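You operate a simulated robot arm through the tools that you are given. There is no shell and no other tool.

Carry out the task below with a simulated two-armed robot. There is one attempt and no reset: what you move stays moved.

## Task
Give the grassy plant 3 shots of feed in cell one, then put it back.
Fine: aim the spout with the white dial, press the orange plunger once a shot, and park the spout again. Set down upright: what you pick out.

The check looks at the end state, three seconds after you hand in, the way a careful person would. Anything else that was tipped, shoved, dropped, spilled or broken makes it a failure.

## Robot
Two 7-joint arms with two-finger grippers on one trunk that stands fixed in place. Base frame: the origin is at the foot of the trunk, x ahead of it, y to its left, z up. Lengths are in mm, angles in degrees, forces in N, time in s.
The left shoulder is at [50, 191, 1217], the right one opposite. With the tool pointing down near the work surface each hand reaches from about 100 to 720 mm from the base axis, measured 20 degrees to its own side. Payload 2.69 kg a hand.
The TCP of each hand is the grasp point between the finger pads, 20 mm short of the fingertips. In the tool frame z runs along the fingers and y along their closing line. The gripper opens to 100 mm. The gripper's body begins 63 mm behind the TCP.
Orientation is that of the tool frame in the base frame, as [roll, pitch, yaw] about the fixed x, y, z axes, in that order (R = Rz(yaw) Ry(pitch) Rx(roll)). With the fingers straight down and closing along the base's y, the tool's x points along the base's -x, its y along +y and its z along -z.

## Interface
- The arms move only by the tool nudge_tool. It takes "left_moves", "right_moves" or both (then of equal length, played together; a hand with none holds still); each is a list of rows, each a list of 3 entries, a list of its own where there are three numbers: the shift along the base's x, y, z in mm, then the turn, a rotation vector about the base's x, y, z in degrees, then the opening in per cent of the stroke, from 0 (shut) to 100 (fully open). In form: [[[x, y, z], [ax, ay, az], fingers], ...]. A call has 1 to 20 rows; each row shifts and turns the commanded pose from where the row before left it. Each row takes 0.2 s and may step no farther than 50 mm and 8.6 degrees from the row before; otherwise, or with a gripper value out of range, the whole call is refused. A pose out of reach is approached as far as the arm can. The call stops where the force on the tool passes 40 N (or 10 N more than at its start, if that is more) or the arm is blocked; 0.2 s more then pass. Each finger travels about 153 mm/s and halts on what it meets, pressing with about 45 N; the grip force reading is that of the motor and also rises with nothing between the fingers. The clock runs only during rows and for 0.2 s after the last one: add rows that do not move to give the fingers time. The reply holds the time, the measured pose of the TCP, the force on the tool along the base axes, the opening and the grip force, in the units named above and with some noise, with the torque about the TCP (base axes, N m) and any sound that the robot's microphone picked up.
- Cameras (640 x 400 px; columns grow to the right, rows downward): "scene" is now at [111.7, -57.1, 1398.1]; the picture's right is [-0.63, -0.77, 0.00], its down [-0.35, 0.29, -0.89] and it looks along [0.69, -0.56, -0.46] (base axes); focal length 302 px, centre (320, 200). "left" rides on the left gripper at [70, 19, -99] in its tool frame; the picture's right is [-0.26, 0.97, 0.00], its down [-0.75, -0.20, -0.63] and it looks along [-0.61, -0.16, 0.78] (tool axes); focal length 230 px, centre (320, 200). "right" rides on the right gripper at [70, -19, -99] in its tool frame; the picture's right is [0.26, 0.97, 0.00], its down [-0.75, 0.20, -0.63] and it looks along [-0.61, 0.16, 0.78] (tool axes); focal length 230 px, centre (320, 200). There is no depth. A picture from a camera that has moved, and an enlarged one, comes with that camera's place and axes in the base frame and with its lens.
- camera(camera): a new picture of that camera. It takes no simulated time.
- lift_body(by): slides the trunk up (or, below 0, down) by that many mm; the arms and the scene camera ride with it, the base frame stays. It gives what a move gives, with no picture.
- head_to(pan, tilt): turns the head with the scene camera to pan (to the left, within 80 degrees either way) and tilt (down, from -29 to 69), counted from straight ahead of the robot. It gives what a move gives.
- inspect(camera, box): a new picture of the part [left, top, right, bottom] of that camera's present view, enlarged. It takes no simulated time.
- finish_job(): hands the job in; it is judged then, once.

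Places have to be worked out from the pictures, the camera data and where the tool is seen. Open the grippers and draw the arms clear of the work before you hand the job in, unless the task says otherwise.

The tools are called as a command line: name --argument value ..., lists and objects as JSON in quotes. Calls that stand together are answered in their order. nudge_tool: Moves the arms, as the interface text tells. Its arguments: {"type":"object","properties":{"left_moves":{"type":"array","items":{"type":"array"}},"right_moves":{"type":"array","items":{"type":"array"}}},"required":[]} The other tools are called the same way: lift_body (by) slides the trunk up or down; head_to (pan, tilt) turns the head that bears the scene camera; camera (camera) takes a picture; inspect (camera, box) takes an enlarged picture of a part of a camera's view; finish_job () hands the job in.

At the start:

```text
time_s: 0.0
left_position: [372.0, -65.1, 1259.4]
left_tcp_rot: [-180.0, 0.0, -179.9]
left_contact_force: [0.0, 0.4, 0.2]
left_ft_torque: [0.01, -0.02, -0.01]
left_gripper_width: 100.0
left_finger_force: 0.0
right_position: [279.7, -378.8, 1161.7]
right_tcp_rot: [-179.9, 0.0, 180.0]
right_contact_force: [-1.0, 0.5, 0.9]
right_ft_torque: [0.0, -0.01, 0.01]
right_gripper_width: 100.1
right_finger_force: 0.1
trunk travel left (down, up): [-275.0, 48.0]
head pan, tilt: [-39.3, 27.2]
```

scene: 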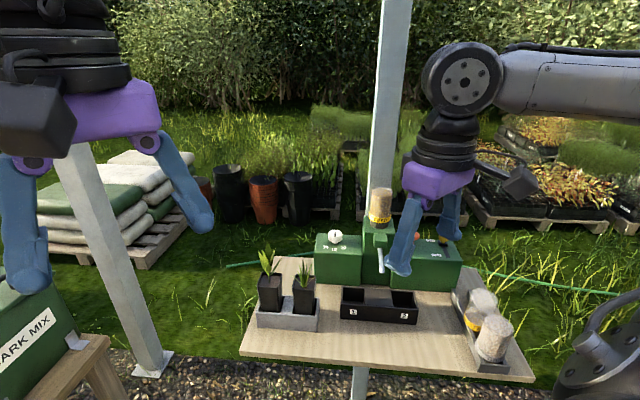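
right: 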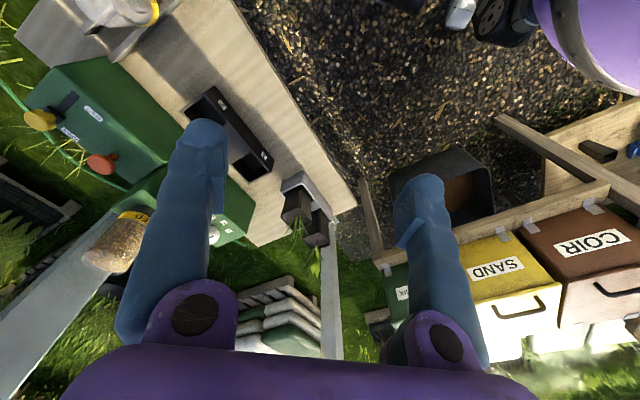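
left: 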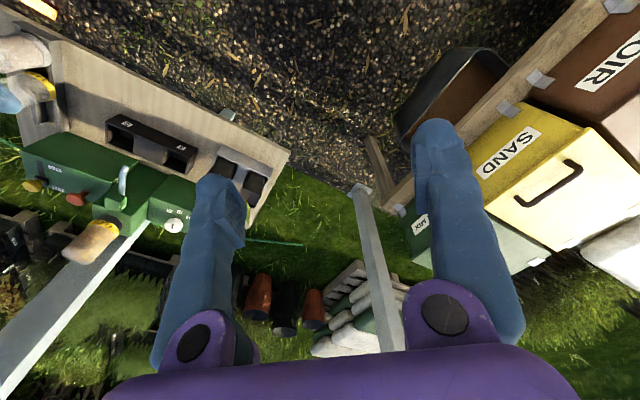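

I start by looking closely at the bench with the dispenser, the plants and the dial.

inspect --camera "scene" --box '[230, 180, 390, 340]'

inspect --camera "scene" --box '[310, 180, 540, 390]'

inspect --camera "right" --box '[0, 0, 360, 280]'

inspect --camera "left" --box '[0, 0, 300, 280]'

```text
2.50 times, centred on (310, 260) of scene
camera zoom: at [111.7, -57.1, 1398.1], right [-0.63, -0.77, 0.0], down [-0.35, 0.29, -0.89], along [0.69, -0.56, -0.46], focal length 755 px, centre (345, 50)
```

zoom: 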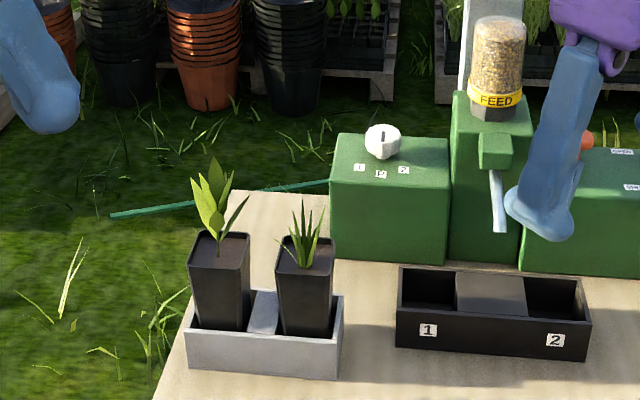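

```text
1.90 times, centred on (425, 285) of scene
camera zoom: at [111.7, -57.1, 1398.1], right [-0.63, -0.77, 0.0], down [-0.35, 0.29, -0.89], along [0.69, -0.56, -0.46], focal length 576 px, centre (120, 38)
```

zoom: 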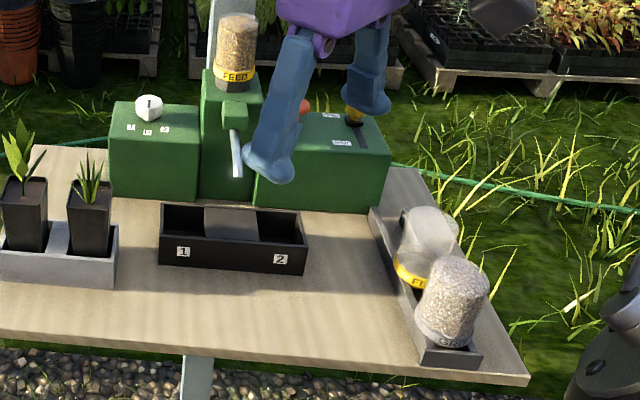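

```text
1.43 times, centred on (180, 140) of right
camera zoom: at [208.9, -398.0, 1262.7], right [-0.26, 0.97, 0.0], down [0.75, 0.2, 0.63], along [0.61, 0.16, -0.78], focal length 329 px, centre (520, 286)
```

zoom: 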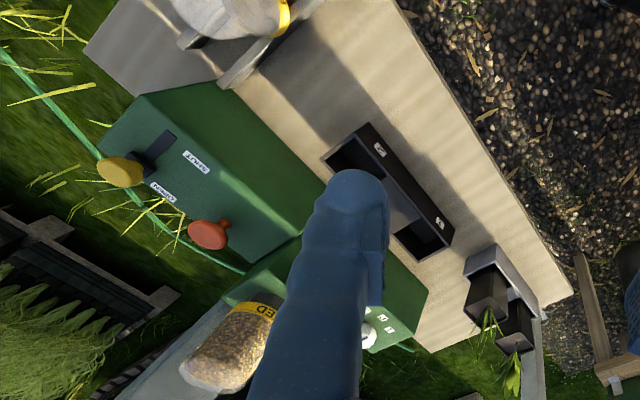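

```text
1.43 times, centred on (150, 140) of left
camera zoom: at [301.4, -47.0, 1359.0], right [0.26, 0.97, 0.0], down [0.75, -0.2, 0.63], along [0.61, -0.16, -0.78], focal length 329 px, centre (563, 286)
```

zoom: 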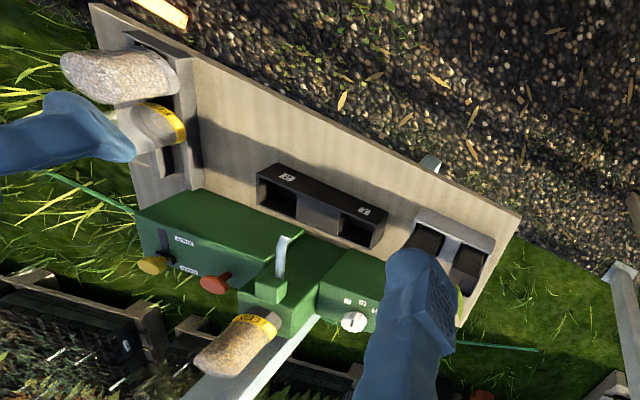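

The two-view triangulation puts the dial near (609,-515,943), the plunger near (488,-721,916), tray label 1 near (465,-450,826) and label 2 near (376,-526,836). I'll turn the head towards the dispenser and swing the right hand back so its camera looks at the bench and stops blocking the scene view.

nudge_tool --right_moves '[[[-20, 10, 10], [0, 0, -8], 100], [[-20, 10, 10], [0, 0, -8], 100], [[-20, 10, 10], [0, 0, -8], 100], [[-20, 10, 10], [0, 0, -8], 100], [[0, 0, 10], [0, 0, -8], 100], [[0, 0, 10], [0, 0, -8], 100], [[0, 0, 0], [0, 0, 0], 100]]'

head_to --pan -45 --tilt 36

camera --camera "scene"

camera --camera "right"

```text
time_s: 1.6
left_position: [371.6, -65.5, 1260.4]
left_tcp_rot: [180.0, 0.1, -179.9]
left_contact_force: [-0.1, 0.5, -0.4]
left_ft_torque: [-0.03, 0.03, -0.01]
left_gripper_width: 100.3
left_finger_force: 0.0
right_position: [201.0, -339.8, 1223.4]
right_tcp_rot: [180.0, 0.0, 131.9]
right_contact_force: [-0.2, 0.1, 0.4]
right_ft_torque: [-0.01, -0.04, 0.01]
right_gripper_width: 99.9
right_finger_force: 0.1
trunk travel left (down, up): [-275.0, 48.0]
head pan, tilt: [-39.3, 27.2]
```

```text
time_s: 2.3
left_position: [371.9, -64.9, 1260.9]
left_tcp_rot: [-180.0, 0.0, -179.9]
left_contact_force: [0.7, -0.1, 0.5]
left_ft_torque: [0.0, 0.02, 0.02]
left_gripper_width: 100.1
left_finger_force: 0.0
right_position: [200.4, -339.9, 1224.2]
right_tcp_rot: [-180.0, 0.0, 132.0]
right_contact_force: [0.4, 0.5, -0.2]
right_ft_torque: [0.04, -0.01, -0.02]
right_gripper_width: 100.2
right_finger_force: 0.0
trunk travel left (down, up): [-275.0, 48.0]
head pan, tilt: [-45.0, 36.0]
```

```text
taken
camera scene: at [102.7, -61.0, 1384.3], right [-0.71, -0.71, 0.0], down [-0.42, 0.42, -0.81], along [0.57, -0.57, -0.59], focal length 302 px, centre (320, 200)
```

scene: 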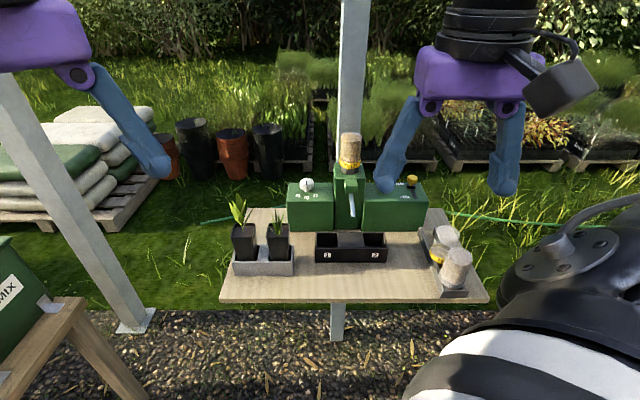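

```text
taken
camera right: at [138.2, -300.2, 1322.8], right [0.55, 0.84, 0.0], down [0.65, -0.42, 0.63], along [0.53, -0.34, -0.78], focal length 230 px, centre (320, 200)
```

right: 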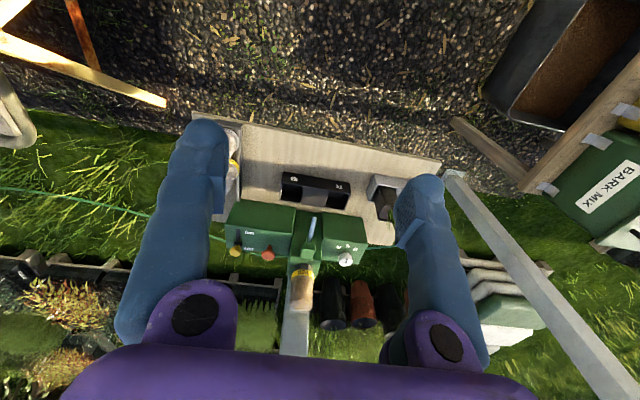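

The right camera now frames the bench, so I enlarge both views to read the dial, the shutter and the labels.

inspect --camera "scene" --box '[280, 120, 440, 220]'

inspect --camera "scene" --box '[210, 180, 400, 300]'

inspect --camera "right" --box '[220, 190, 380, 290]'

inspect --camera "right" --box '[180, 110, 440, 270]'

```text
4.00 times, centred on (360, 170) of scene
camera zoom: at [102.7, -61.0, 1384.3], right [-0.71, -0.71, 0.0], down [-0.42, 0.42, -0.81], along [0.57, -0.57, -0.59], focal length 1209 px, centre (160, 320)
```

zoom: 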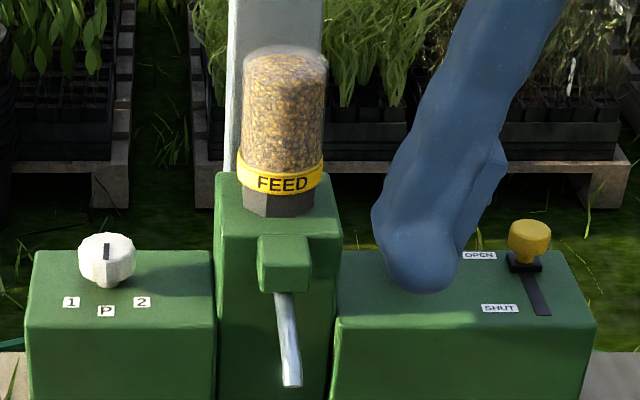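

```text
3.33 times, centred on (305, 240) of scene
camera zoom: at [102.7, -61.0, 1384.3], right [-0.71, -0.71, 0.0], down [-0.42, 0.42, -0.81], along [0.57, -0.57, -0.59], focal length 1007 px, centre (370, 67)
```

zoom: 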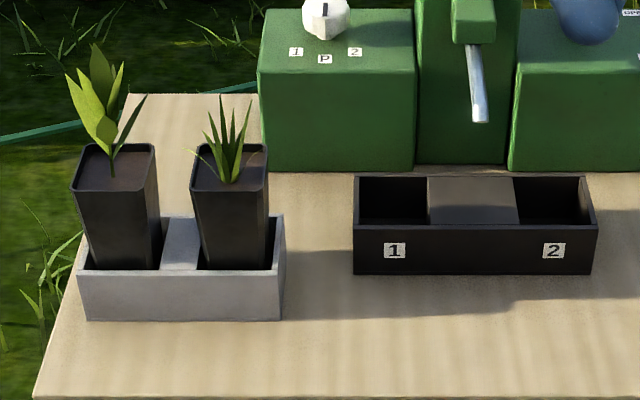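

```text
4.00 times, centred on (300, 240) of right
camera zoom: at [138.2, -300.2, 1322.8], right [0.55, 0.84, 0.0], down [0.65, -0.42, 0.63], along [0.53, -0.34, -0.78], focal length 920 px, centre (400, 40)
```

zoom: 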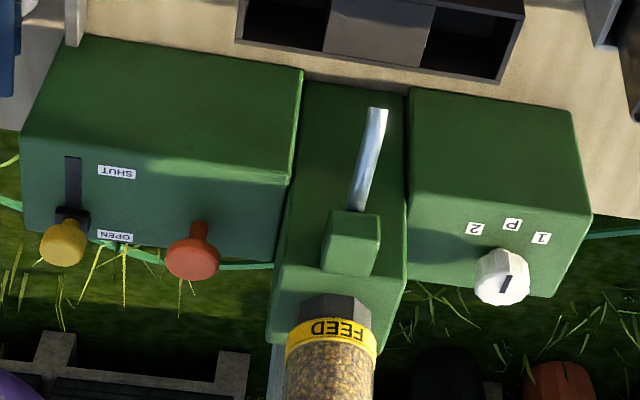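

```text
2.46 times, centred on (310, 190) of right
camera zoom: at [138.2, -300.2, 1322.8], right [0.55, 0.84, 0.0], down [0.65, -0.42, 0.63], along [0.53, -0.34, -0.78], focal length 566 px, centre (345, 225)
```

zoom: 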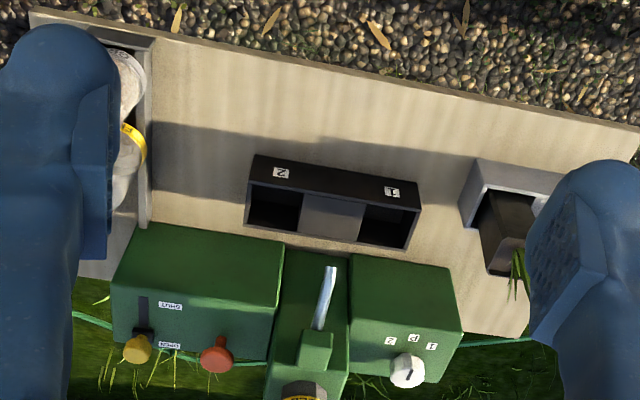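

The shutter is already at OPEN, the dial is on P and the bottle is FEED, so none of those need fixing first. With bench axes a (to the right) along (-0.707,-0.707) and b (away) along (0.707,-0.707), the grassy pot is near a=-124, b=626 with its rim at z≈930. Cell 1 is near a=-11, b=669. I'll move the right hand to a standoff in front of the pot, tilted forward.

nudge_tool --right_moves '[[[30, 5, -15], [0, 0, 3], 100], [[30, 5, -15], [-5.3, -5.3, 0], 100], [[30, 5, -15], [-5.3, -5.3, 0], 100], [[30, 5, -15], [-5.3, -5.3, 0], 100], [[30, 5, -15], [-5.3, -5.3, 0], 100], [[30, 5, -15], [0, 0, 0], 100], [[10, 0, -10], [0, 0, 0], 100], [[0, 0, 0], [0, 0, 0], 100]]'

camera --camera "right"

camera --camera "scene"

```text
time_s: 4.1
left_position: [371.4, -64.9, 1259.8]
left_tcp_rot: [-179.9, 0.0, -180.0]
left_contact_force: [-0.1, 0.2, 0.0]
left_ft_torque: [0.02, 0.01, 0.02]
left_gripper_width: 100.0
left_finger_force: 0.0
right_position: [388.8, -309.3, 1123.0]
right_tcp_rot: [-180.0, 30.0, 135.0]
right_contact_force: [0.1, 0.7, 1.2]
right_ft_torque: [0.02, -0.01, 0.01]
right_gripper_width: 99.9
right_finger_force: 0.0
trunk travel left (down, up): [-275.0, 48.0]
head pan, tilt: [-45.0, 36.0]
```

```text
taken
camera right: at [295.9, -244.1, 1174.3], right [0.52, 0.84, -0.13], down [0.38, -0.1, 0.92], along [0.76, -0.53, -0.37], focal length 230 px, centre (320, 200)
```

right: 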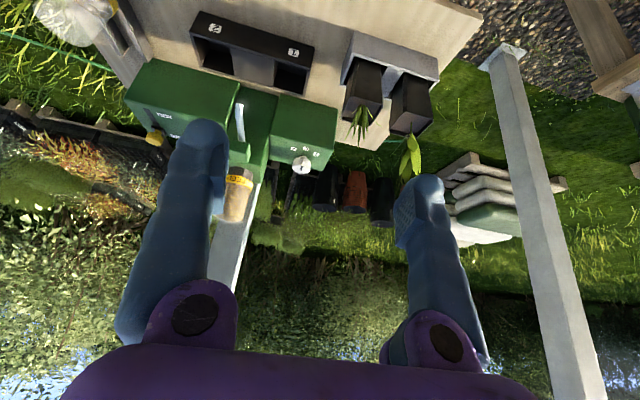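

```text
taken
camera scene: at [102.9, -61.2, 1384.2], right [-0.71, -0.71, 0.0], down [-0.42, 0.42, -0.81], along [0.57, -0.57, -0.59], focal length 302 px, centre (320, 200)
```

scene: 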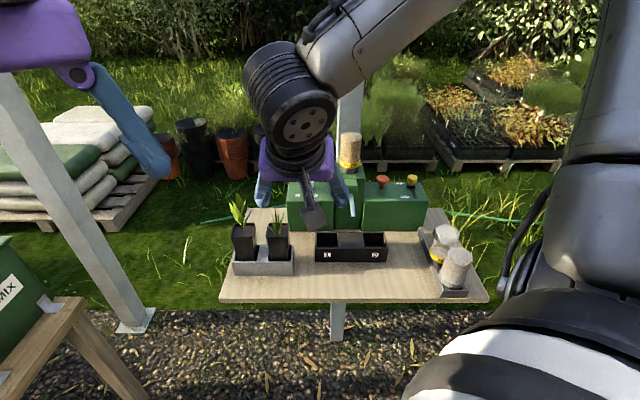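

Now the plants are clear in both views, so I enlarge them to measure the pots.

inspect --camera "right" --box '[320, 20, 460, 190]'

inspect --camera "scene" --box '[220, 185, 310, 285]'

inspect --camera "scene" --box '[340, 130, 440, 240]'

inspect --camera "right" --box '[120, 20, 350, 200]'

```text
2.35 times, centred on (390, 105) of right
camera zoom: at [295.9, -244.1, 1174.3], right [0.52, 0.84, -0.13], down [0.38, -0.1, 0.92], along [0.76, -0.53, -0.37], focal length 541 px, centre (155, 424)
```

zoom: 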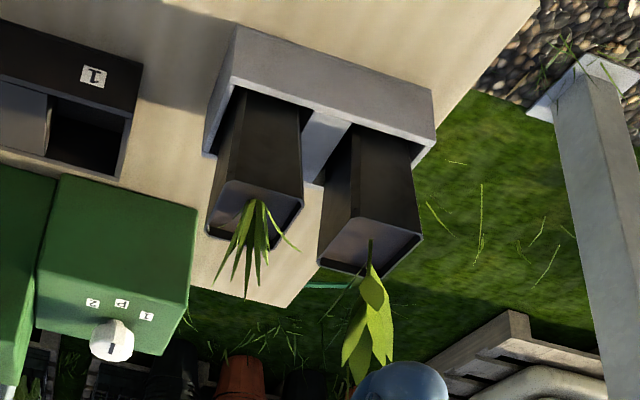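

```text
4.00 times, centred on (265, 235) of scene
camera zoom: at [102.9, -61.2, 1384.2], right [-0.71, -0.71, 0.0], down [-0.42, 0.42, -0.81], along [0.57, -0.57, -0.59], focal length 1209 px, centre (540, 60)
```

zoom: 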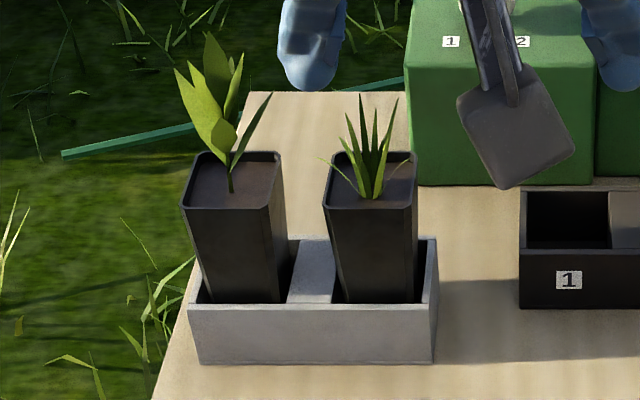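

```text
3.64 times, centred on (390, 185) of scene
camera zoom: at [102.9, -61.2, 1384.2], right [-0.71, -0.71, 0.0], down [-0.42, 0.42, -0.81], along [0.57, -0.57, -0.59], focal length 1099 px, centre (66, 254)
```

zoom: 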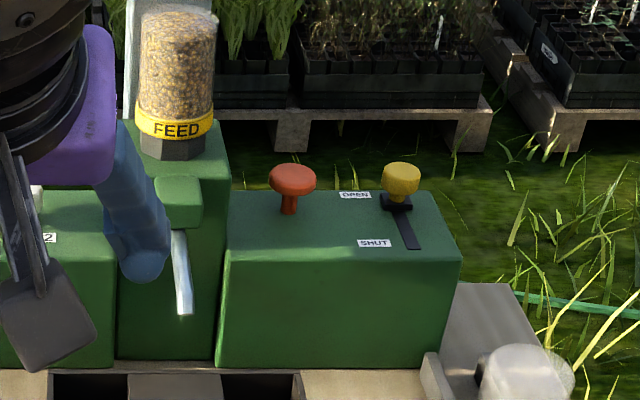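

```text
2.22 times, centred on (235, 110) of right
camera zoom: at [295.9, -244.1, 1174.3], right [0.52, 0.84, -0.13], down [0.38, -0.1, 0.92], along [0.76, -0.53, -0.37], focal length 511 px, centre (509, 400)
```

zoom: 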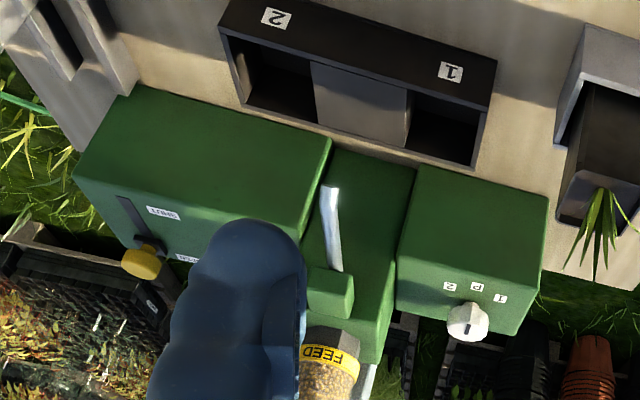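

Both views agree: the grassy pot's rim is about 48 mm square, centred at a≈-123, b≈628, z≈929, with a 26 mm gap to the leafy pot. I'll go to a standoff on a 45° line to it with the fingers at 64%.

nudge_tool --right_moves '[[[20, 3, -30], [-3.54, -3.54, 0], 64], [[20, 3, -30], [-3.54, -3.54, 0], 64], [[20, 3, -30], [-3.54, -3.54, 0], 64], [[22, 4, -40], [0, 0, 0], 64], [[0, 0, 0], [0, 0, 0], 64], [[0, 0, 0], [0, 0, 0], 64]]'

camera --camera "right"

camera --camera "scene"

```text
time_s: 5.5
left_position: [372.1, -66.0, 1259.7]
left_tcp_rot: [-179.9, 0.0, -179.9]
left_contact_force: [0.2, -0.1, -0.5]
left_ft_torque: [0.04, 0.03, 0.0]
left_gripper_width: 100.1
left_finger_force: 0.0
right_position: [471.6, -295.6, 993.0]
right_tcp_rot: [180.0, 45.0, 135.0]
right_contact_force: [-0.1, 0.1, -1.2]
right_ft_torque: [0.0, -0.03, 0.02]
right_gripper_width: 64.0
right_finger_force: 0.0
trunk travel left (down, up): [-275.0, 48.0]
head pan, tilt: [-45.0, 36.0]
```

```text
taken
camera right: at [373.8, -224.9, 1014.5], right [0.55, 0.81, -0.18], down [0.2, 0.08, 0.98], along [0.81, -0.58, -0.12], focal length 230 px, centre (320, 200)
```

right: 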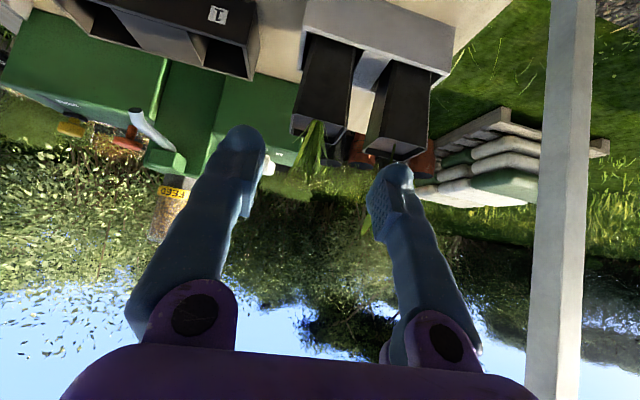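

```text
taken
camera scene: at [103.3, -61.3, 1384.2], right [-0.71, -0.71, 0.0], down [-0.42, 0.42, -0.81], along [0.57, -0.57, -0.59], focal length 302 px, centre (320, 200)
```

scene: 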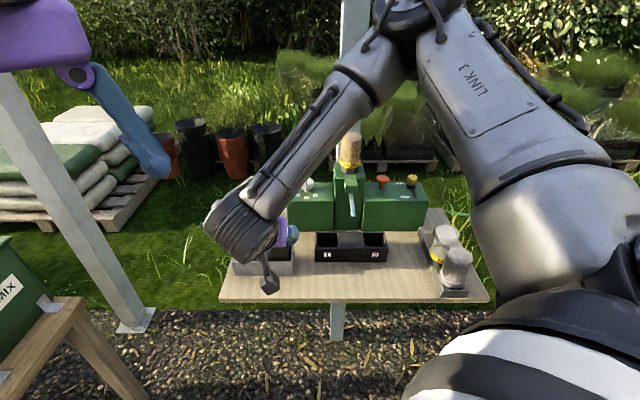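

The hand is at the standoff; I check the pot's place between the fingers in enlarged views from both hands.

inspect --camera "right" --box '[220, 10, 480, 240]'

camera --camera "left"

```text
1.74 times, centred on (350, 125) of right
camera zoom: at [373.8, -224.9, 1014.5], right [0.55, 0.81, -0.18], down [0.2, 0.08, 0.98], along [0.81, -0.58, -0.12], focal length 400 px, centre (268, 330)
```

zoom: 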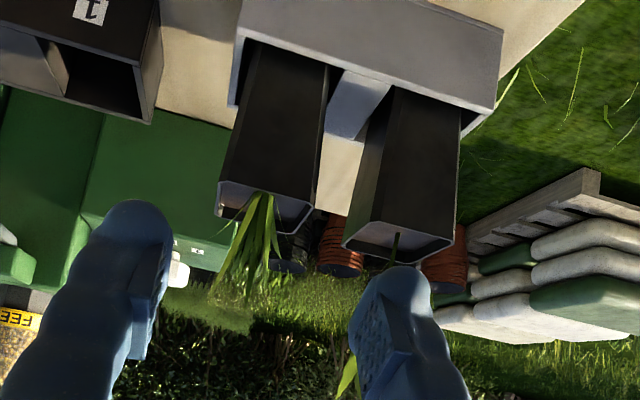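

```text
taken
camera left: at [301.9, -47.2, 1358.8], right [0.26, 0.97, 0.0], down [0.75, -0.2, 0.63], along [0.61, -0.16, -0.78], focal length 230 px, centre (320, 200)
```

left: 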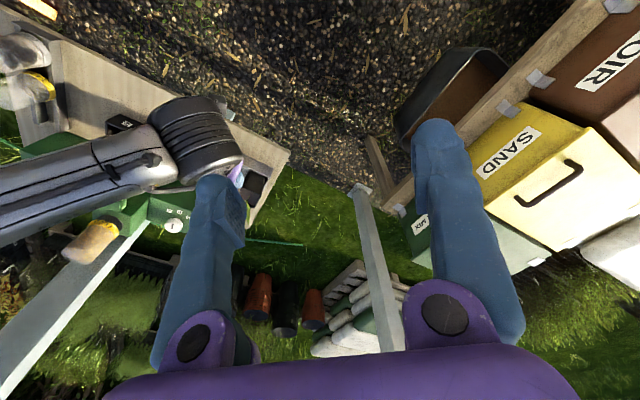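

The right-hand view again puts the pot at a≈-123, with its rim front at b≈606 and z≈929, which lines up with the tool. I'll advance along the tool axis so the fingers straddle the pot just under the rim.

nudge_tool --right_moves '[[[15, -15, -21], [0, 0, 0], 64], [[15, -15, -21], [0, 0, 0], 64], [[15, -15, -21], [0, 0, 0], 64], [[7, -8, -11], [0, 0, 0], 64], [[7, -8, -11], [0, 0, 0], 64], [[0, 0, 0], [0, 0, 0], 64]]'

camera --camera "right"

inspect --camera "scene" --box '[200, 170, 360, 290]'

```text
time_s: 6.9
left_position: [370.0, -65.4, 1261.1]
left_tcp_rot: [-179.8, -0.1, -179.9]
left_contact_force: [0.4, -0.2, 0.3]
left_ft_torque: [0.03, 0.0, 0.0]
left_gripper_width: 99.9
left_finger_force: 0.1
right_position: [526.3, -365.2, 921.1]
right_tcp_rot: [180.0, 45.0, 135.1]
right_contact_force: [0.0, -0.1, 0.1]
right_ft_torque: [-0.01, 0.01, -0.04]
right_gripper_width: 63.9
right_finger_force: 0.4
right hand out of reach, approached as far as the arm can: row 4, 5
trunk travel left (down, up): [-275.0, 48.0]
head pan, tilt: [-45.0, 36.0]
```

```text
taken
camera right: at [428.3, -294.4, 941.0], right [0.55, 0.81, -0.18], down [0.2, 0.08, 0.98], along [0.81, -0.58, -0.12], focal length 230 px, centre (320, 200)
```

right: 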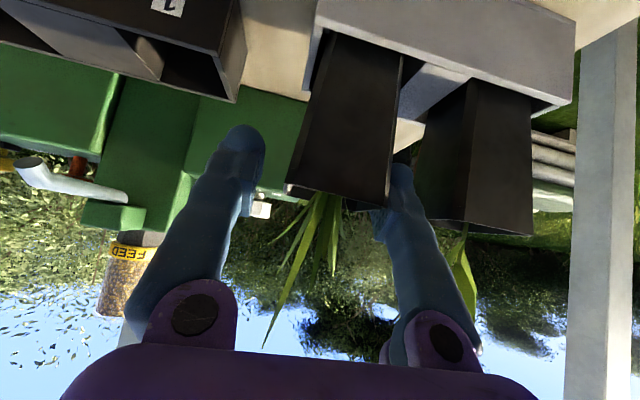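

```text
3.33 times, centred on (280, 230) of scene
camera zoom: at [102.7, -61.0, 1384.3], right [-0.71, -0.71, 0.0], down [-0.42, 0.42, -0.81], along [0.57, -0.57, -0.59], focal length 1007 px, centre (453, 100)
```

zoom: 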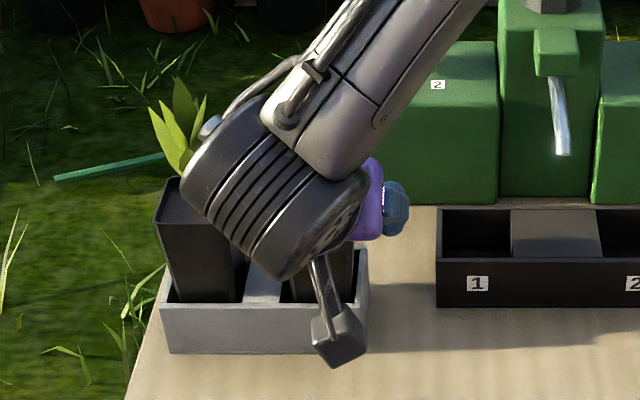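

The arm reached its limit in this tilted pose: a≈-114, z≈921, with no contact. I'll back straight out along the tool axis and rise, then lower the trunk so the forearm comes in flatter.

nudge_tool --right_moves '[[[-8, 8, 11], [0, 0, 0], 64], [[-14, 14, 20], [0, 0, 0], 64], [[-14, 14, 20], [0, 0, 0], 64], [[-14, 14, 20], [0, 0, 0], 64], [[-10, 10, 30], [0, 0, 0], 64], [[0, 0, 40], [0, 0, 0], 64], [[0, 0, 40], [0, 0, 0], 64], [[0, 0, 40], [0, 0, 0], 64], [[0, 0, 0], [0, 0, 0], 64]]'

```text
time_s: 8.9
left_position: [371.5, -66.4, 1259.9]
left_tcp_rot: [180.0, 0.0, -179.9]
left_contact_force: [-0.2, -1.2, -0.3]
left_ft_torque: [0.01, 0.02, -0.03]
left_gripper_width: 100.1
left_finger_force: 0.1
right_position: [465.7, -302.7, 1142.2]
right_tcp_rot: [-180.0, 44.8, 135.0]
right_contact_force: [-0.2, 0.5, 0.0]
right_ft_torque: [0.0, 0.02, 0.01]
right_gripper_width: 63.7
right_finger_force: 0.0
trunk travel left (down, up): [-275.0, 48.0]
head pan, tilt: [-45.0, 36.0]
```

The hand is clear at z≈1142. I lower the trunk by 150 mm, which brings the hand back to about z≈992 in front of the pots.

lift_body --by -150

camera --camera "scene"

camera --camera "right"

```text
time_s: 10.7
left_position: [372.8, -65.8, 1109.9]
left_tcp_rot: [-179.8, 0.0, 180.0]
left_contact_force: [0.5, 0.6, -0.9]
left_ft_torque: [-0.01, 0.0, 0.0]
left_gripper_width: 100.1
left_finger_force: 0.0
right_position: [466.0, -303.9, 992.0]
right_tcp_rot: [180.0, 45.1, 135.0]
right_contact_force: [-0.5, -0.1, 0.0]
right_ft_torque: [0.01, 0.0, -0.02]
right_gripper_width: 63.9
right_finger_force: 0.0
trunk travel left (down, up): [-125.0, 198.0]
head pan, tilt: [-45.0, 36.0]
```

```text
taken
camera scene: at [102.6, -61.0, 1234.3], right [-0.71, -0.71, 0.0], down [-0.42, 0.42, -0.81], along [0.57, -0.57, -0.59], focal length 302 px, centre (320, 200)
```

scene: 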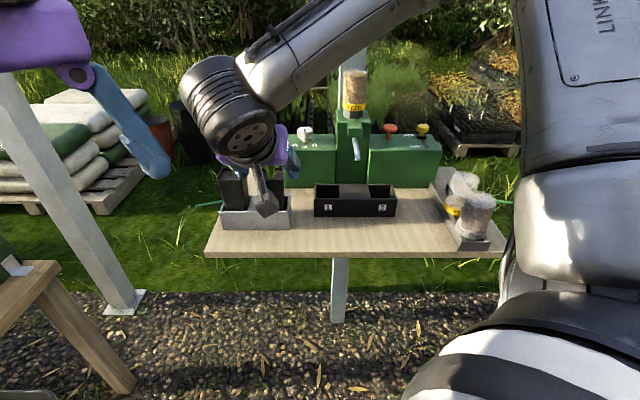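

```text
taken
camera right: at [366.7, -232.2, 1013.9], right [0.55, 0.81, -0.18], down [0.2, 0.08, 0.98], along [0.81, -0.58, -0.12], focal length 230 px, centre (320, 200)
```

right: 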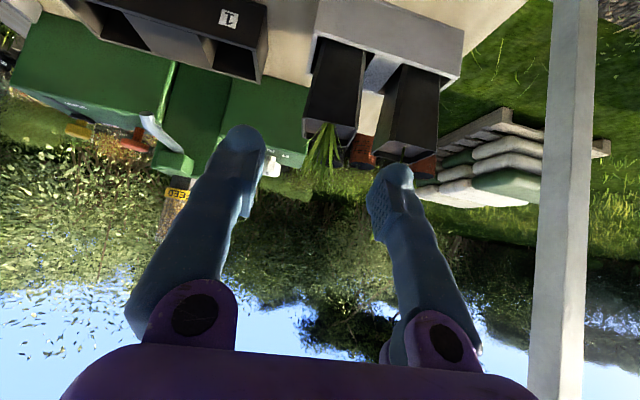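

Now the TCP is at a≈-114.6, b≈544, so I correct 9 mm leftward and then advance halfway along the tool axis to test the reach.

nudge_tool --right_moves '[[[6.3, 6.3, 0], [0, 0, 0], 64], [[10, -10, -14], [0, 0, 0], 64], [[10, -10, -14], [0, 0, 0], 64], [[10, -10, -14], [0, 0, 0], 64], [[0, 0, 0], [0, 0, 0], 64]]'

camera --camera "right"

```text
time_s: 11.8
left_position: [371.2, -65.2, 1109.6]
left_tcp_rot: [-179.9, 0.1, -179.9]
left_contact_force: [0.0, 0.4, 0.3]
left_ft_torque: [0.0, -0.01, 0.03]
left_gripper_width: 99.9
left_finger_force: 0.0
right_position: [501.0, -327.8, 952.1]
right_tcp_rot: [180.0, 45.1, 135.2]
right_contact_force: [0.2, 0.0, 0.4]
right_ft_torque: [-0.01, 0.0, 0.01]
right_gripper_width: 64.2
right_finger_force: 0.1
trunk travel left (down, up): [-125.0, 198.0]
head pan, tilt: [-45.0, 36.0]
```

```text
taken
camera right: at [402.5, -255.6, 972.1], right [0.55, 0.81, -0.18], down [0.2, 0.08, 0.98], along [0.81, -0.58, -0.12], focal length 230 px, centre (320, 200)
```

right: 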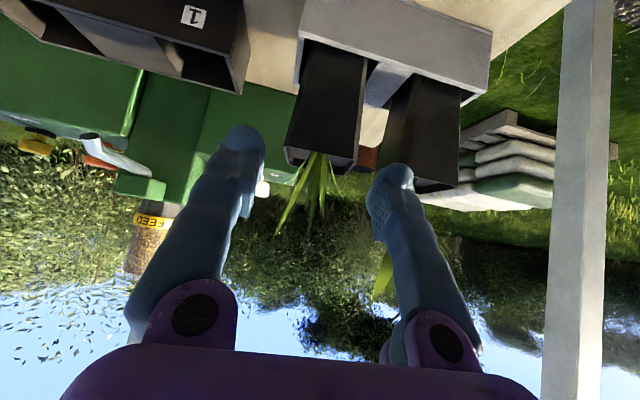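

Reach is fine now (a≈-122.5, b≈586, z≈952). I advance the remaining stretch to b≈628, z≈908 with the fingers still open.

nudge_tool --right_moves '[[[10, -9.5, -14.7], [0, 0, 0], 64], [[10, -9.5, -14.7], [0, 0, 0], 64], [[10, -9.5, -14.7], [0, 0, 0], 64], [[0, 0, 0], [0, 0, 0], 64]]'

camera --camera "right"

inspect --camera "scene" --box '[160, 110, 340, 240]'

```text
time_s: 12.8
left_position: [371.2, -64.7, 1111.1]
left_tcp_rot: [-179.9, 0.0, -179.9]
left_contact_force: [0.4, 0.1, 0.2]
left_ft_torque: [-0.01, -0.01, -0.01]
left_gripper_width: 99.9
left_finger_force: 0.0
right_position: [534.7, -356.2, 906.5]
right_tcp_rot: [-179.9, 44.9, 135.0]
right_contact_force: [0.7, 0.3, -0.2]
right_ft_torque: [0.01, 0.02, 0.01]
right_gripper_width: 63.8
right_finger_force: 0.0
trunk travel left (down, up): [-125.0, 198.0]
head pan, tilt: [-45.0, 36.0]
```

```text
taken
camera right: at [434.8, -284.6, 927.9], right [0.55, 0.81, -0.18], down [0.2, 0.08, 0.98], along [0.81, -0.58, -0.12], focal length 230 px, centre (320, 200)
```

right: 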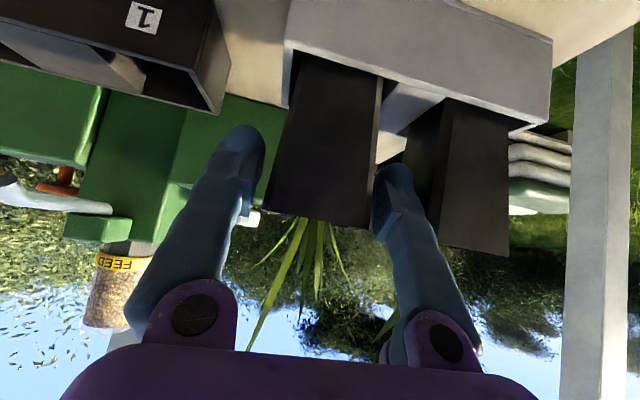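

```text
3.08 times, centred on (250, 175) of scene
camera zoom: at [102.7, -61.0, 1234.3], right [-0.71, -0.71, 0.0], down [-0.42, 0.42, -0.81], along [0.57, -0.57, -0.59], focal length 930 px, centre (535, 277)
```

zoom: 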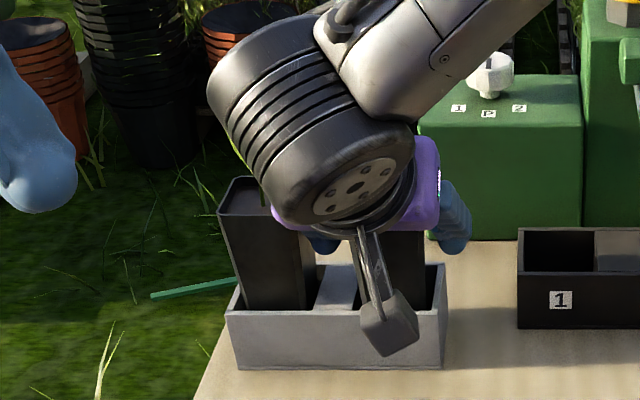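

The pot's rim corners in this view put its centre at a≈-123.7, while the TCP sits at about -126. I'll shift 2.5 mm right and then close on the pot.

nudge_tool --right_moves '[[[-1.8, -1.8, 0], [0, 0, 0], 64], [[0, 0, 0], [0, 0, 0], 54], [[0, 0, 0], [0, 0, 0], 46], [[0, 0, 0], [0, 0, 0], 40], [[0, 0, 0], [0, 0, 0], 30], [[0, 0, 0], [0, 0, 0], 30]]'

camera --camera "right"

```text
time_s: 14.2
left_position: [370.9, -66.1, 1110.5]
left_tcp_rot: [-179.9, 0.1, -179.9]
left_contact_force: [0.6, -0.4, 0.1]
left_ft_torque: [0.01, 0.02, 0.02]
left_gripper_width: 99.9
left_finger_force: 0.0
right_position: [531.6, -358.0, 907.2]
right_tcp_rot: [-180.0, 45.0, 135.0]
right_contact_force: [-0.1, -0.6, 0.1]
right_ft_torque: [-0.04, 0.02, 0.01]
right_gripper_width: 46.3
right_finger_force: 45.2
trunk travel left (down, up): [-125.0, 198.0]
head pan, tilt: [-45.0, 36.0]
```

```text
taken
camera right: at [432.4, -286.5, 927.8], right [0.55, 0.81, -0.18], down [0.2, 0.08, 0.98], along [0.81, -0.58, -0.12], focal length 230 px, centre (320, 200)
```

right: 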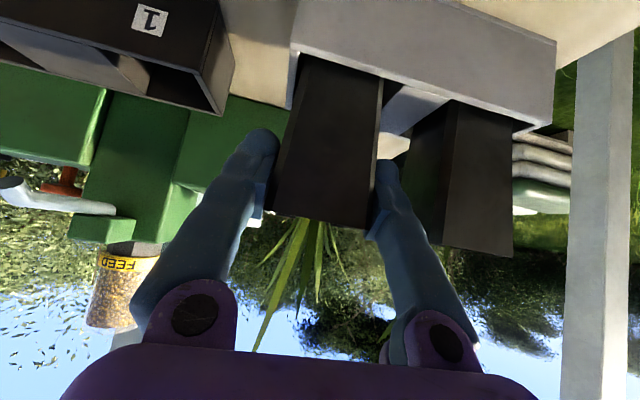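

The grip is solid at 46.3 mm with 45 N, at pose (531.6,-358.0,907.2), which I'll use for the return. I'll lift straight up 20 mm to test the hold, and look.

nudge_tool --right_moves '[[[0, 0, 5], [0, 0, 0], 30], [[0, 0, 5], [0, 0, 0], 30], [[0, 0, 10], [0, 0, 0], 30], [[0, 0, 0], [0, 0, 0], 30]]'

camera --camera "right"

inspect --camera "scene" --box '[300, 160, 410, 230]'

inspect --camera "scene" --box '[200, 130, 320, 240]'

```text
time_s: 15.2
left_position: [370.8, -64.0, 1110.6]
left_tcp_rot: [-179.9, -0.1, -179.9]
left_contact_force: [0.2, 0.2, -0.1]
left_ft_torque: [0.02, -0.01, -0.01]
left_gripper_width: 100.3
left_finger_force: 0.0
right_position: [529.4, -357.1, 926.1]
right_tcp_rot: [180.0, 45.0, 134.9]
right_contact_force: [0.3, 0.2, -1.5]
right_ft_torque: [0.01, 0.02, 0.0]
right_gripper_width: 46.2
right_finger_force: 44.9
trunk travel left (down, up): [-125.0, 198.0]
head pan, tilt: [-45.0, 36.0]
```

```text
taken
camera right: at [431.1, -286.2, 947.2], right [0.55, 0.81, -0.18], down [0.2, 0.08, 0.98], along [0.81, -0.58, -0.12], focal length 230 px, centre (320, 200)
```

right: 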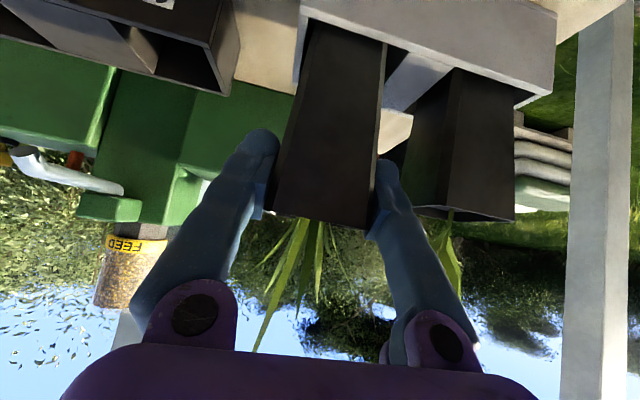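

```text
5.71 times, centred on (355, 195) of scene
camera zoom: at [103.0, -61.2, 1234.2], right [-0.71, -0.71, 0.0], down [-0.42, 0.42, -0.81], along [0.57, -0.57, -0.59], focal length 1727 px, centre (120, 229)
```

zoom: 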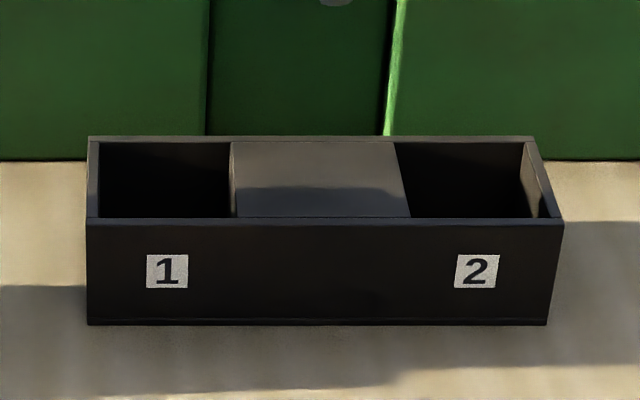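

```text
3.64 times, centred on (260, 185) of scene
camera zoom: at [103.0, -61.2, 1234.2], right [-0.71, -0.71, 0.0], down [-0.42, 0.42, -0.81], along [0.57, -0.57, -0.59], focal length 1099 px, centre (538, 254)
```

zoom: 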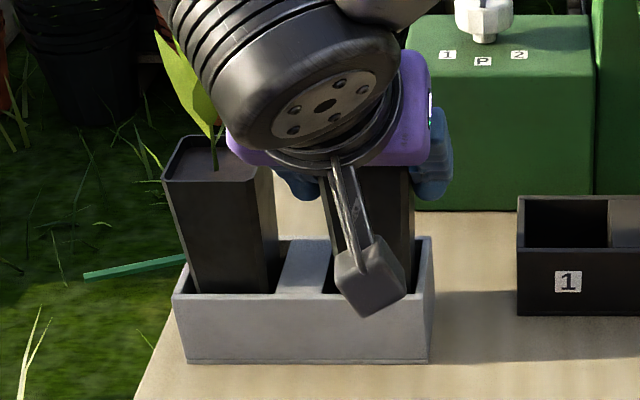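

The pot came up cleanly and upright. Black tray cell 1 measures a from -38 to 13.5 and b from 643 to 694, so its centre is about (-12, 669). I'll lift clear of the tray rim and carry the pot over the cell.

nudge_tool --right_moves '[[[0, 0, 20], [0, 0, 0], 30], [[0, 0, 25], [0, 0, 0], 30], [[-9.7, -21.5, 0], [0, 0, 0], 30], [[-9.7, -21.5, 0], [0, 0, 0], 30], [[-9.7, -21.5, 0], [0, 0, 0], 30], [[-9.7, -21.5, 0], [0, 0, 0], 30], [[-9.7, -21.5, 0], [0, 0, 0], 30], [[0, 0, 0], [0, 0, 0], 30]]'

camera --camera "right"

inspect --camera "scene" --box '[240, 100, 420, 230]'

```text
time_s: 17.1
left_position: [370.6, -64.5, 1110.5]
left_tcp_rot: [-179.9, 0.0, -179.8]
left_contact_force: [-0.1, 0.1, 0.0]
left_ft_torque: [0.02, 0.02, -0.02]
left_gripper_width: 99.9
left_finger_force: 0.0
right_position: [479.9, -463.6, 970.3]
right_tcp_rot: [-180.0, 45.0, 135.1]
right_contact_force: [0.1, -0.1, -0.9]
right_ft_torque: [0.0, -0.04, 0.02]
right_gripper_width: 46.4
right_finger_force: 45.3
trunk travel left (down, up): [-125.0, 198.0]
head pan, tilt: [-45.0, 36.0]
```

```text
taken
camera right: at [382.4, -393.6, 992.3], right [0.55, 0.81, -0.18], down [0.2, 0.08, 0.98], along [0.81, -0.58, -0.12], focal length 230 px, centre (320, 200)
```

right: 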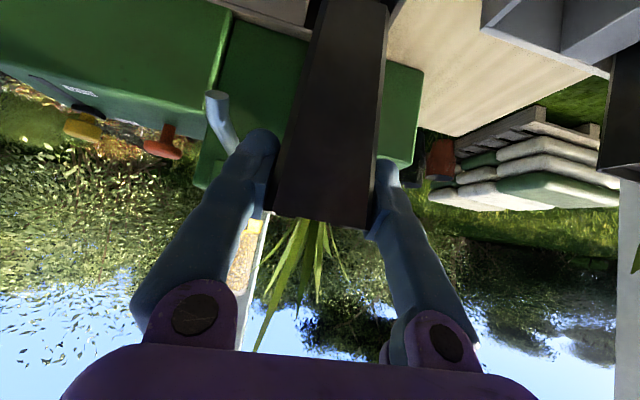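

```text
3.08 times, centred on (330, 165) of scene
camera zoom: at [102.9, -61.1, 1234.2], right [-0.71, -0.71, 0.0], down [-0.42, 0.42, -0.81], along [0.57, -0.57, -0.59], focal length 930 px, centre (289, 308)
```

zoom: 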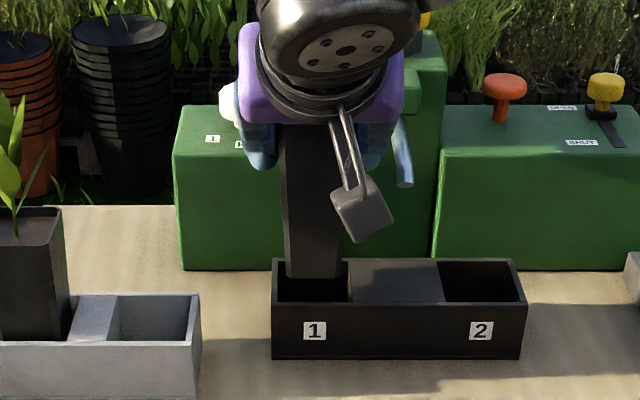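

The pot hangs upright over cell 1, with its bottom centred near a≈-13. I lower it most of the way and check the fit in the cell.

nudge_tool --right_moves '[[[1, -1, -10], [0, 0, 0], 30], [[0, 0, -10], [0, 0, 0], 30], [[0, 0, -8], [0, 0, 0], 30], [[0, 0, 0], [0, 0, 0], 30]]'

camera --camera "right"

inspect --camera "scene" --box '[290, 130, 410, 230]'

```text
time_s: 18.1
left_position: [371.4, -63.5, 1109.8]
left_tcp_rot: [-180.0, 0.1, -179.9]
left_contact_force: [0.7, 0.1, -0.1]
left_ft_torque: [0.0, 0.02, -0.01]
left_gripper_width: 99.9
left_finger_force: 0.1
right_position: [482.1, -465.1, 943.2]
right_tcp_rot: [-179.9, 45.0, 135.0]
right_contact_force: [-0.5, 0.2, -2.0]
right_ft_torque: [0.03, 0.01, 0.0]
right_gripper_width: 46.2
right_finger_force: 45.0
trunk travel left (down, up): [-125.0, 198.0]
head pan, tilt: [-45.0, 36.0]
```

```text
taken
camera right: at [383.6, -394.3, 964.5], right [0.55, 0.81, -0.18], down [0.2, 0.08, 0.98], along [0.81, -0.58, -0.12], focal length 230 px, centre (320, 200)
```

right: 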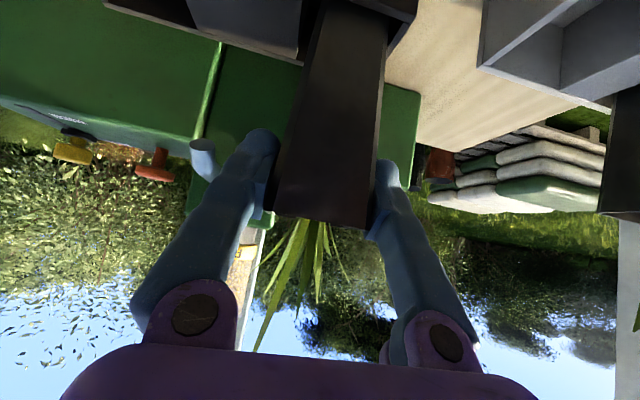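

```text
4.00 times, centred on (350, 180) of scene
camera zoom: at [102.9, -61.2, 1234.3], right [-0.71, -0.71, 0.0], down [-0.42, 0.42, -0.81], along [0.57, -0.57, -0.59], focal length 1209 px, centre (200, 280)
```

zoom: 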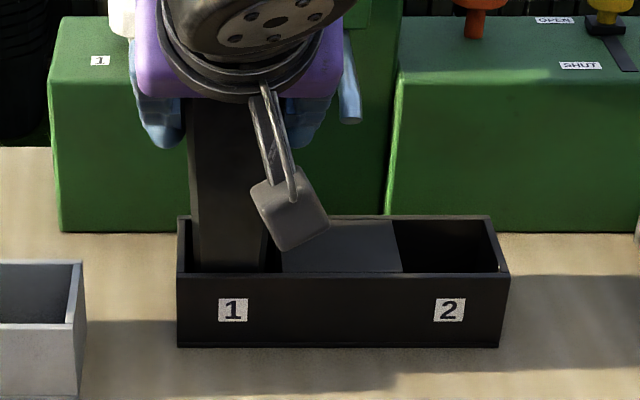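

The pot's bottom has entered the cell with clearance on all sides. I lower on towards the floor, stopping just above it.

nudge_tool --right_moves '[[[0, 0, -10], [0, 0, 0], 30], [[0, 0, -10], [0, 0, 0], 30], [[0, 0, -7], [0, 0, 0], 30], [[0, 0, -4], [0, 0, 0], 30], [[0, 0, 0], [0, 0, 0], 30]]'

inspect --camera "scene" --box '[290, 130, 410, 230]'

```text
time_s: 19.2
left_position: [372.7, -64.7, 1110.4]
left_tcp_rot: [-179.9, 0.1, -179.9]
left_contact_force: [-0.6, 0.9, 1.6]
left_ft_torque: [0.01, 0.01, 0.04]
left_gripper_width: 100.1
left_finger_force: 0.1
right_position: [482.8, -466.8, 913.0]
right_tcp_rot: [180.0, 44.9, 134.9]
right_contact_force: [0.6, -0.9, -1.8]
right_ft_torque: [0.02, 0.06, 0.02]
right_gripper_width: 46.2
right_finger_force: 44.8
trunk travel left (down, up): [-125.0, 198.0]
head pan, tilt: [-45.0, 36.0]
```

```text
4.00 times, centred on (350, 180) of scene
camera zoom: at [102.9, -61.2, 1234.2], right [-0.71, -0.71, 0.0], down [-0.42, 0.42, -0.81], along [0.57, -0.57, -0.59], focal length 1209 px, centre (200, 280)
```

zoom: 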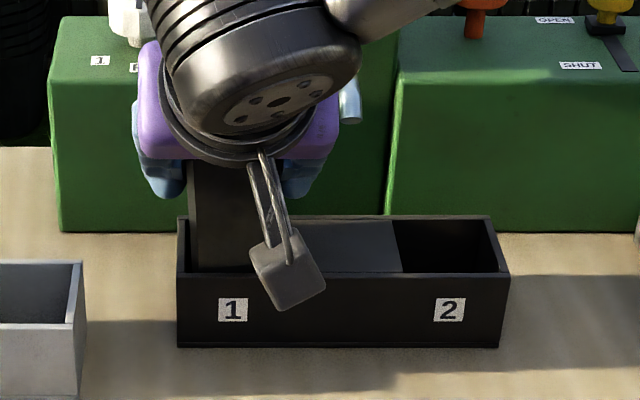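

No contact yet at z≈913. I lower in small steps until the floor is felt.

nudge_tool --right_moves '[[[0, 0, -1.5], [0, 0, 0], 30], [[0, 0, -1.5], [0, 0, 0], 30], [[0, 0, -1.5], [0, 0, 0], 30], [[0, 0, -1], [0, 0, 0], 30], [[0, 0, 0], [0, 0, 0], 30]]'

```text
time_s: 20.4
left_position: [371.6, -64.7, 1110.7]
left_tcp_rot: [-179.9, 0.0, -180.0]
left_contact_force: [-0.1, 0.5, -0.2]
left_ft_torque: [-0.01, 0.01, 0.01]
left_gripper_width: 100.0
left_finger_force: 0.0
right_position: [482.4, -466.0, 905.8]
right_tcp_rot: [-180.0, 44.9, 135.0]
right_contact_force: [-0.7, 0.6, -2.0]
right_ft_torque: [-0.02, 0.05, 0.0]
right_gripper_width: 46.1
right_finger_force: 45.1
trunk travel left (down, up): [-125.0, 198.0]
head pan, tilt: [-45.0, 36.0]
```

The force reading still only shows the pot's weight (about 2 N), so I continue down a little.

nudge_tool --right_moves '[[[0, 0, -1], [0, 0, 0], 30], [[0, 0, -1], [0, 0, 0], 30], [[0, 0, 0], [0, 0, 0], 30]]'

```text
time_s: 21.2
left_position: [370.3, -64.2, 1111.0]
left_tcp_rot: [-179.9, 0.0, -180.0]
left_contact_force: [-0.3, -0.4, 0.0]
left_ft_torque: [0.01, 0.0, 0.01]
left_gripper_width: 100.1
left_finger_force: 0.0
right_position: [483.6, -465.0, 905.7]
right_tcp_rot: [179.9, 45.2, 135.0]
right_contact_force: [0.3, 0.7, 7.2]
right_ft_torque: [0.0, 0.22, -0.02]
right_gripper_width: 46.2
right_finger_force: 44.9
trunk travel left (down, up): [-125.0, 198.0]
head pan, tilt: [-45.0, 36.0]
```

The pot is seated: the force rose to +7 N at z≈905.7. I ease off slightly and open the fingers to 62% to release it.

nudge_tool --right_moves '[[[0, 0, 0.7], [0, 0, 0], 30], [[0, 0, 0], [0, 0, 0], 48], [[0, 0, 0], [0, 0, 0], 55], [[0, 0, 0], [0, 0, 0], 62], [[0, 0, 0], [0, 0, 0], 62]]'

camera --camera "right"

inspect --camera "scene" --box '[290, 130, 410, 230]'

```text
time_s: 22.4
left_position: [370.3, -64.5, 1110.0]
left_tcp_rot: [-179.9, 0.1, -179.9]
left_contact_force: [0.3, 0.0, -0.3]
left_ft_torque: [0.0, 0.0, -0.02]
left_gripper_width: 100.0
left_finger_force: 0.0
right_position: [482.4, -466.0, 905.7]
right_tcp_rot: [-179.9, 44.9, 135.0]
right_contact_force: [0.4, -0.3, 0.6]
right_ft_torque: [-0.01, -0.02, -0.03]
right_gripper_width: 61.8
right_finger_force: 0.1
trunk travel left (down, up): [-125.0, 198.0]
head pan, tilt: [-45.0, 36.0]
```

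```text
taken
camera right: at [383.9, -394.6, 926.7], right [0.55, 0.81, -0.18], down [0.2, 0.08, 0.98], along [0.81, -0.58, -0.12], focal length 230 px, centre (320, 200)
```

right: 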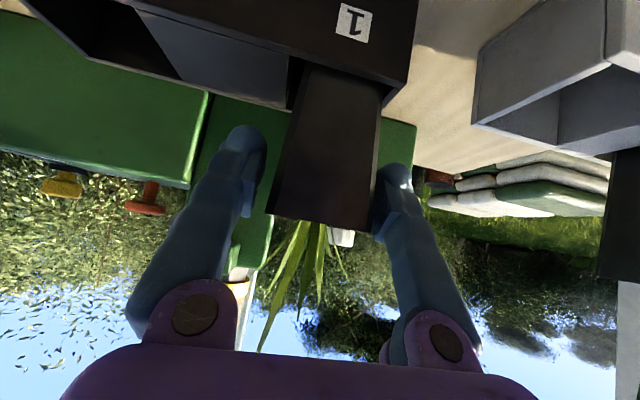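

```text
4.00 times, centred on (350, 180) of scene
camera zoom: at [102.8, -61.1, 1234.3], right [-0.71, -0.71, 0.0], down [-0.42, 0.42, -0.81], along [0.57, -0.57, -0.59], focal length 1209 px, centre (200, 280)
```

zoom: 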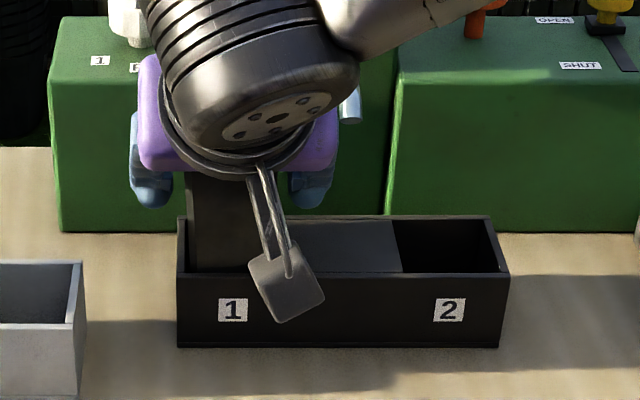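

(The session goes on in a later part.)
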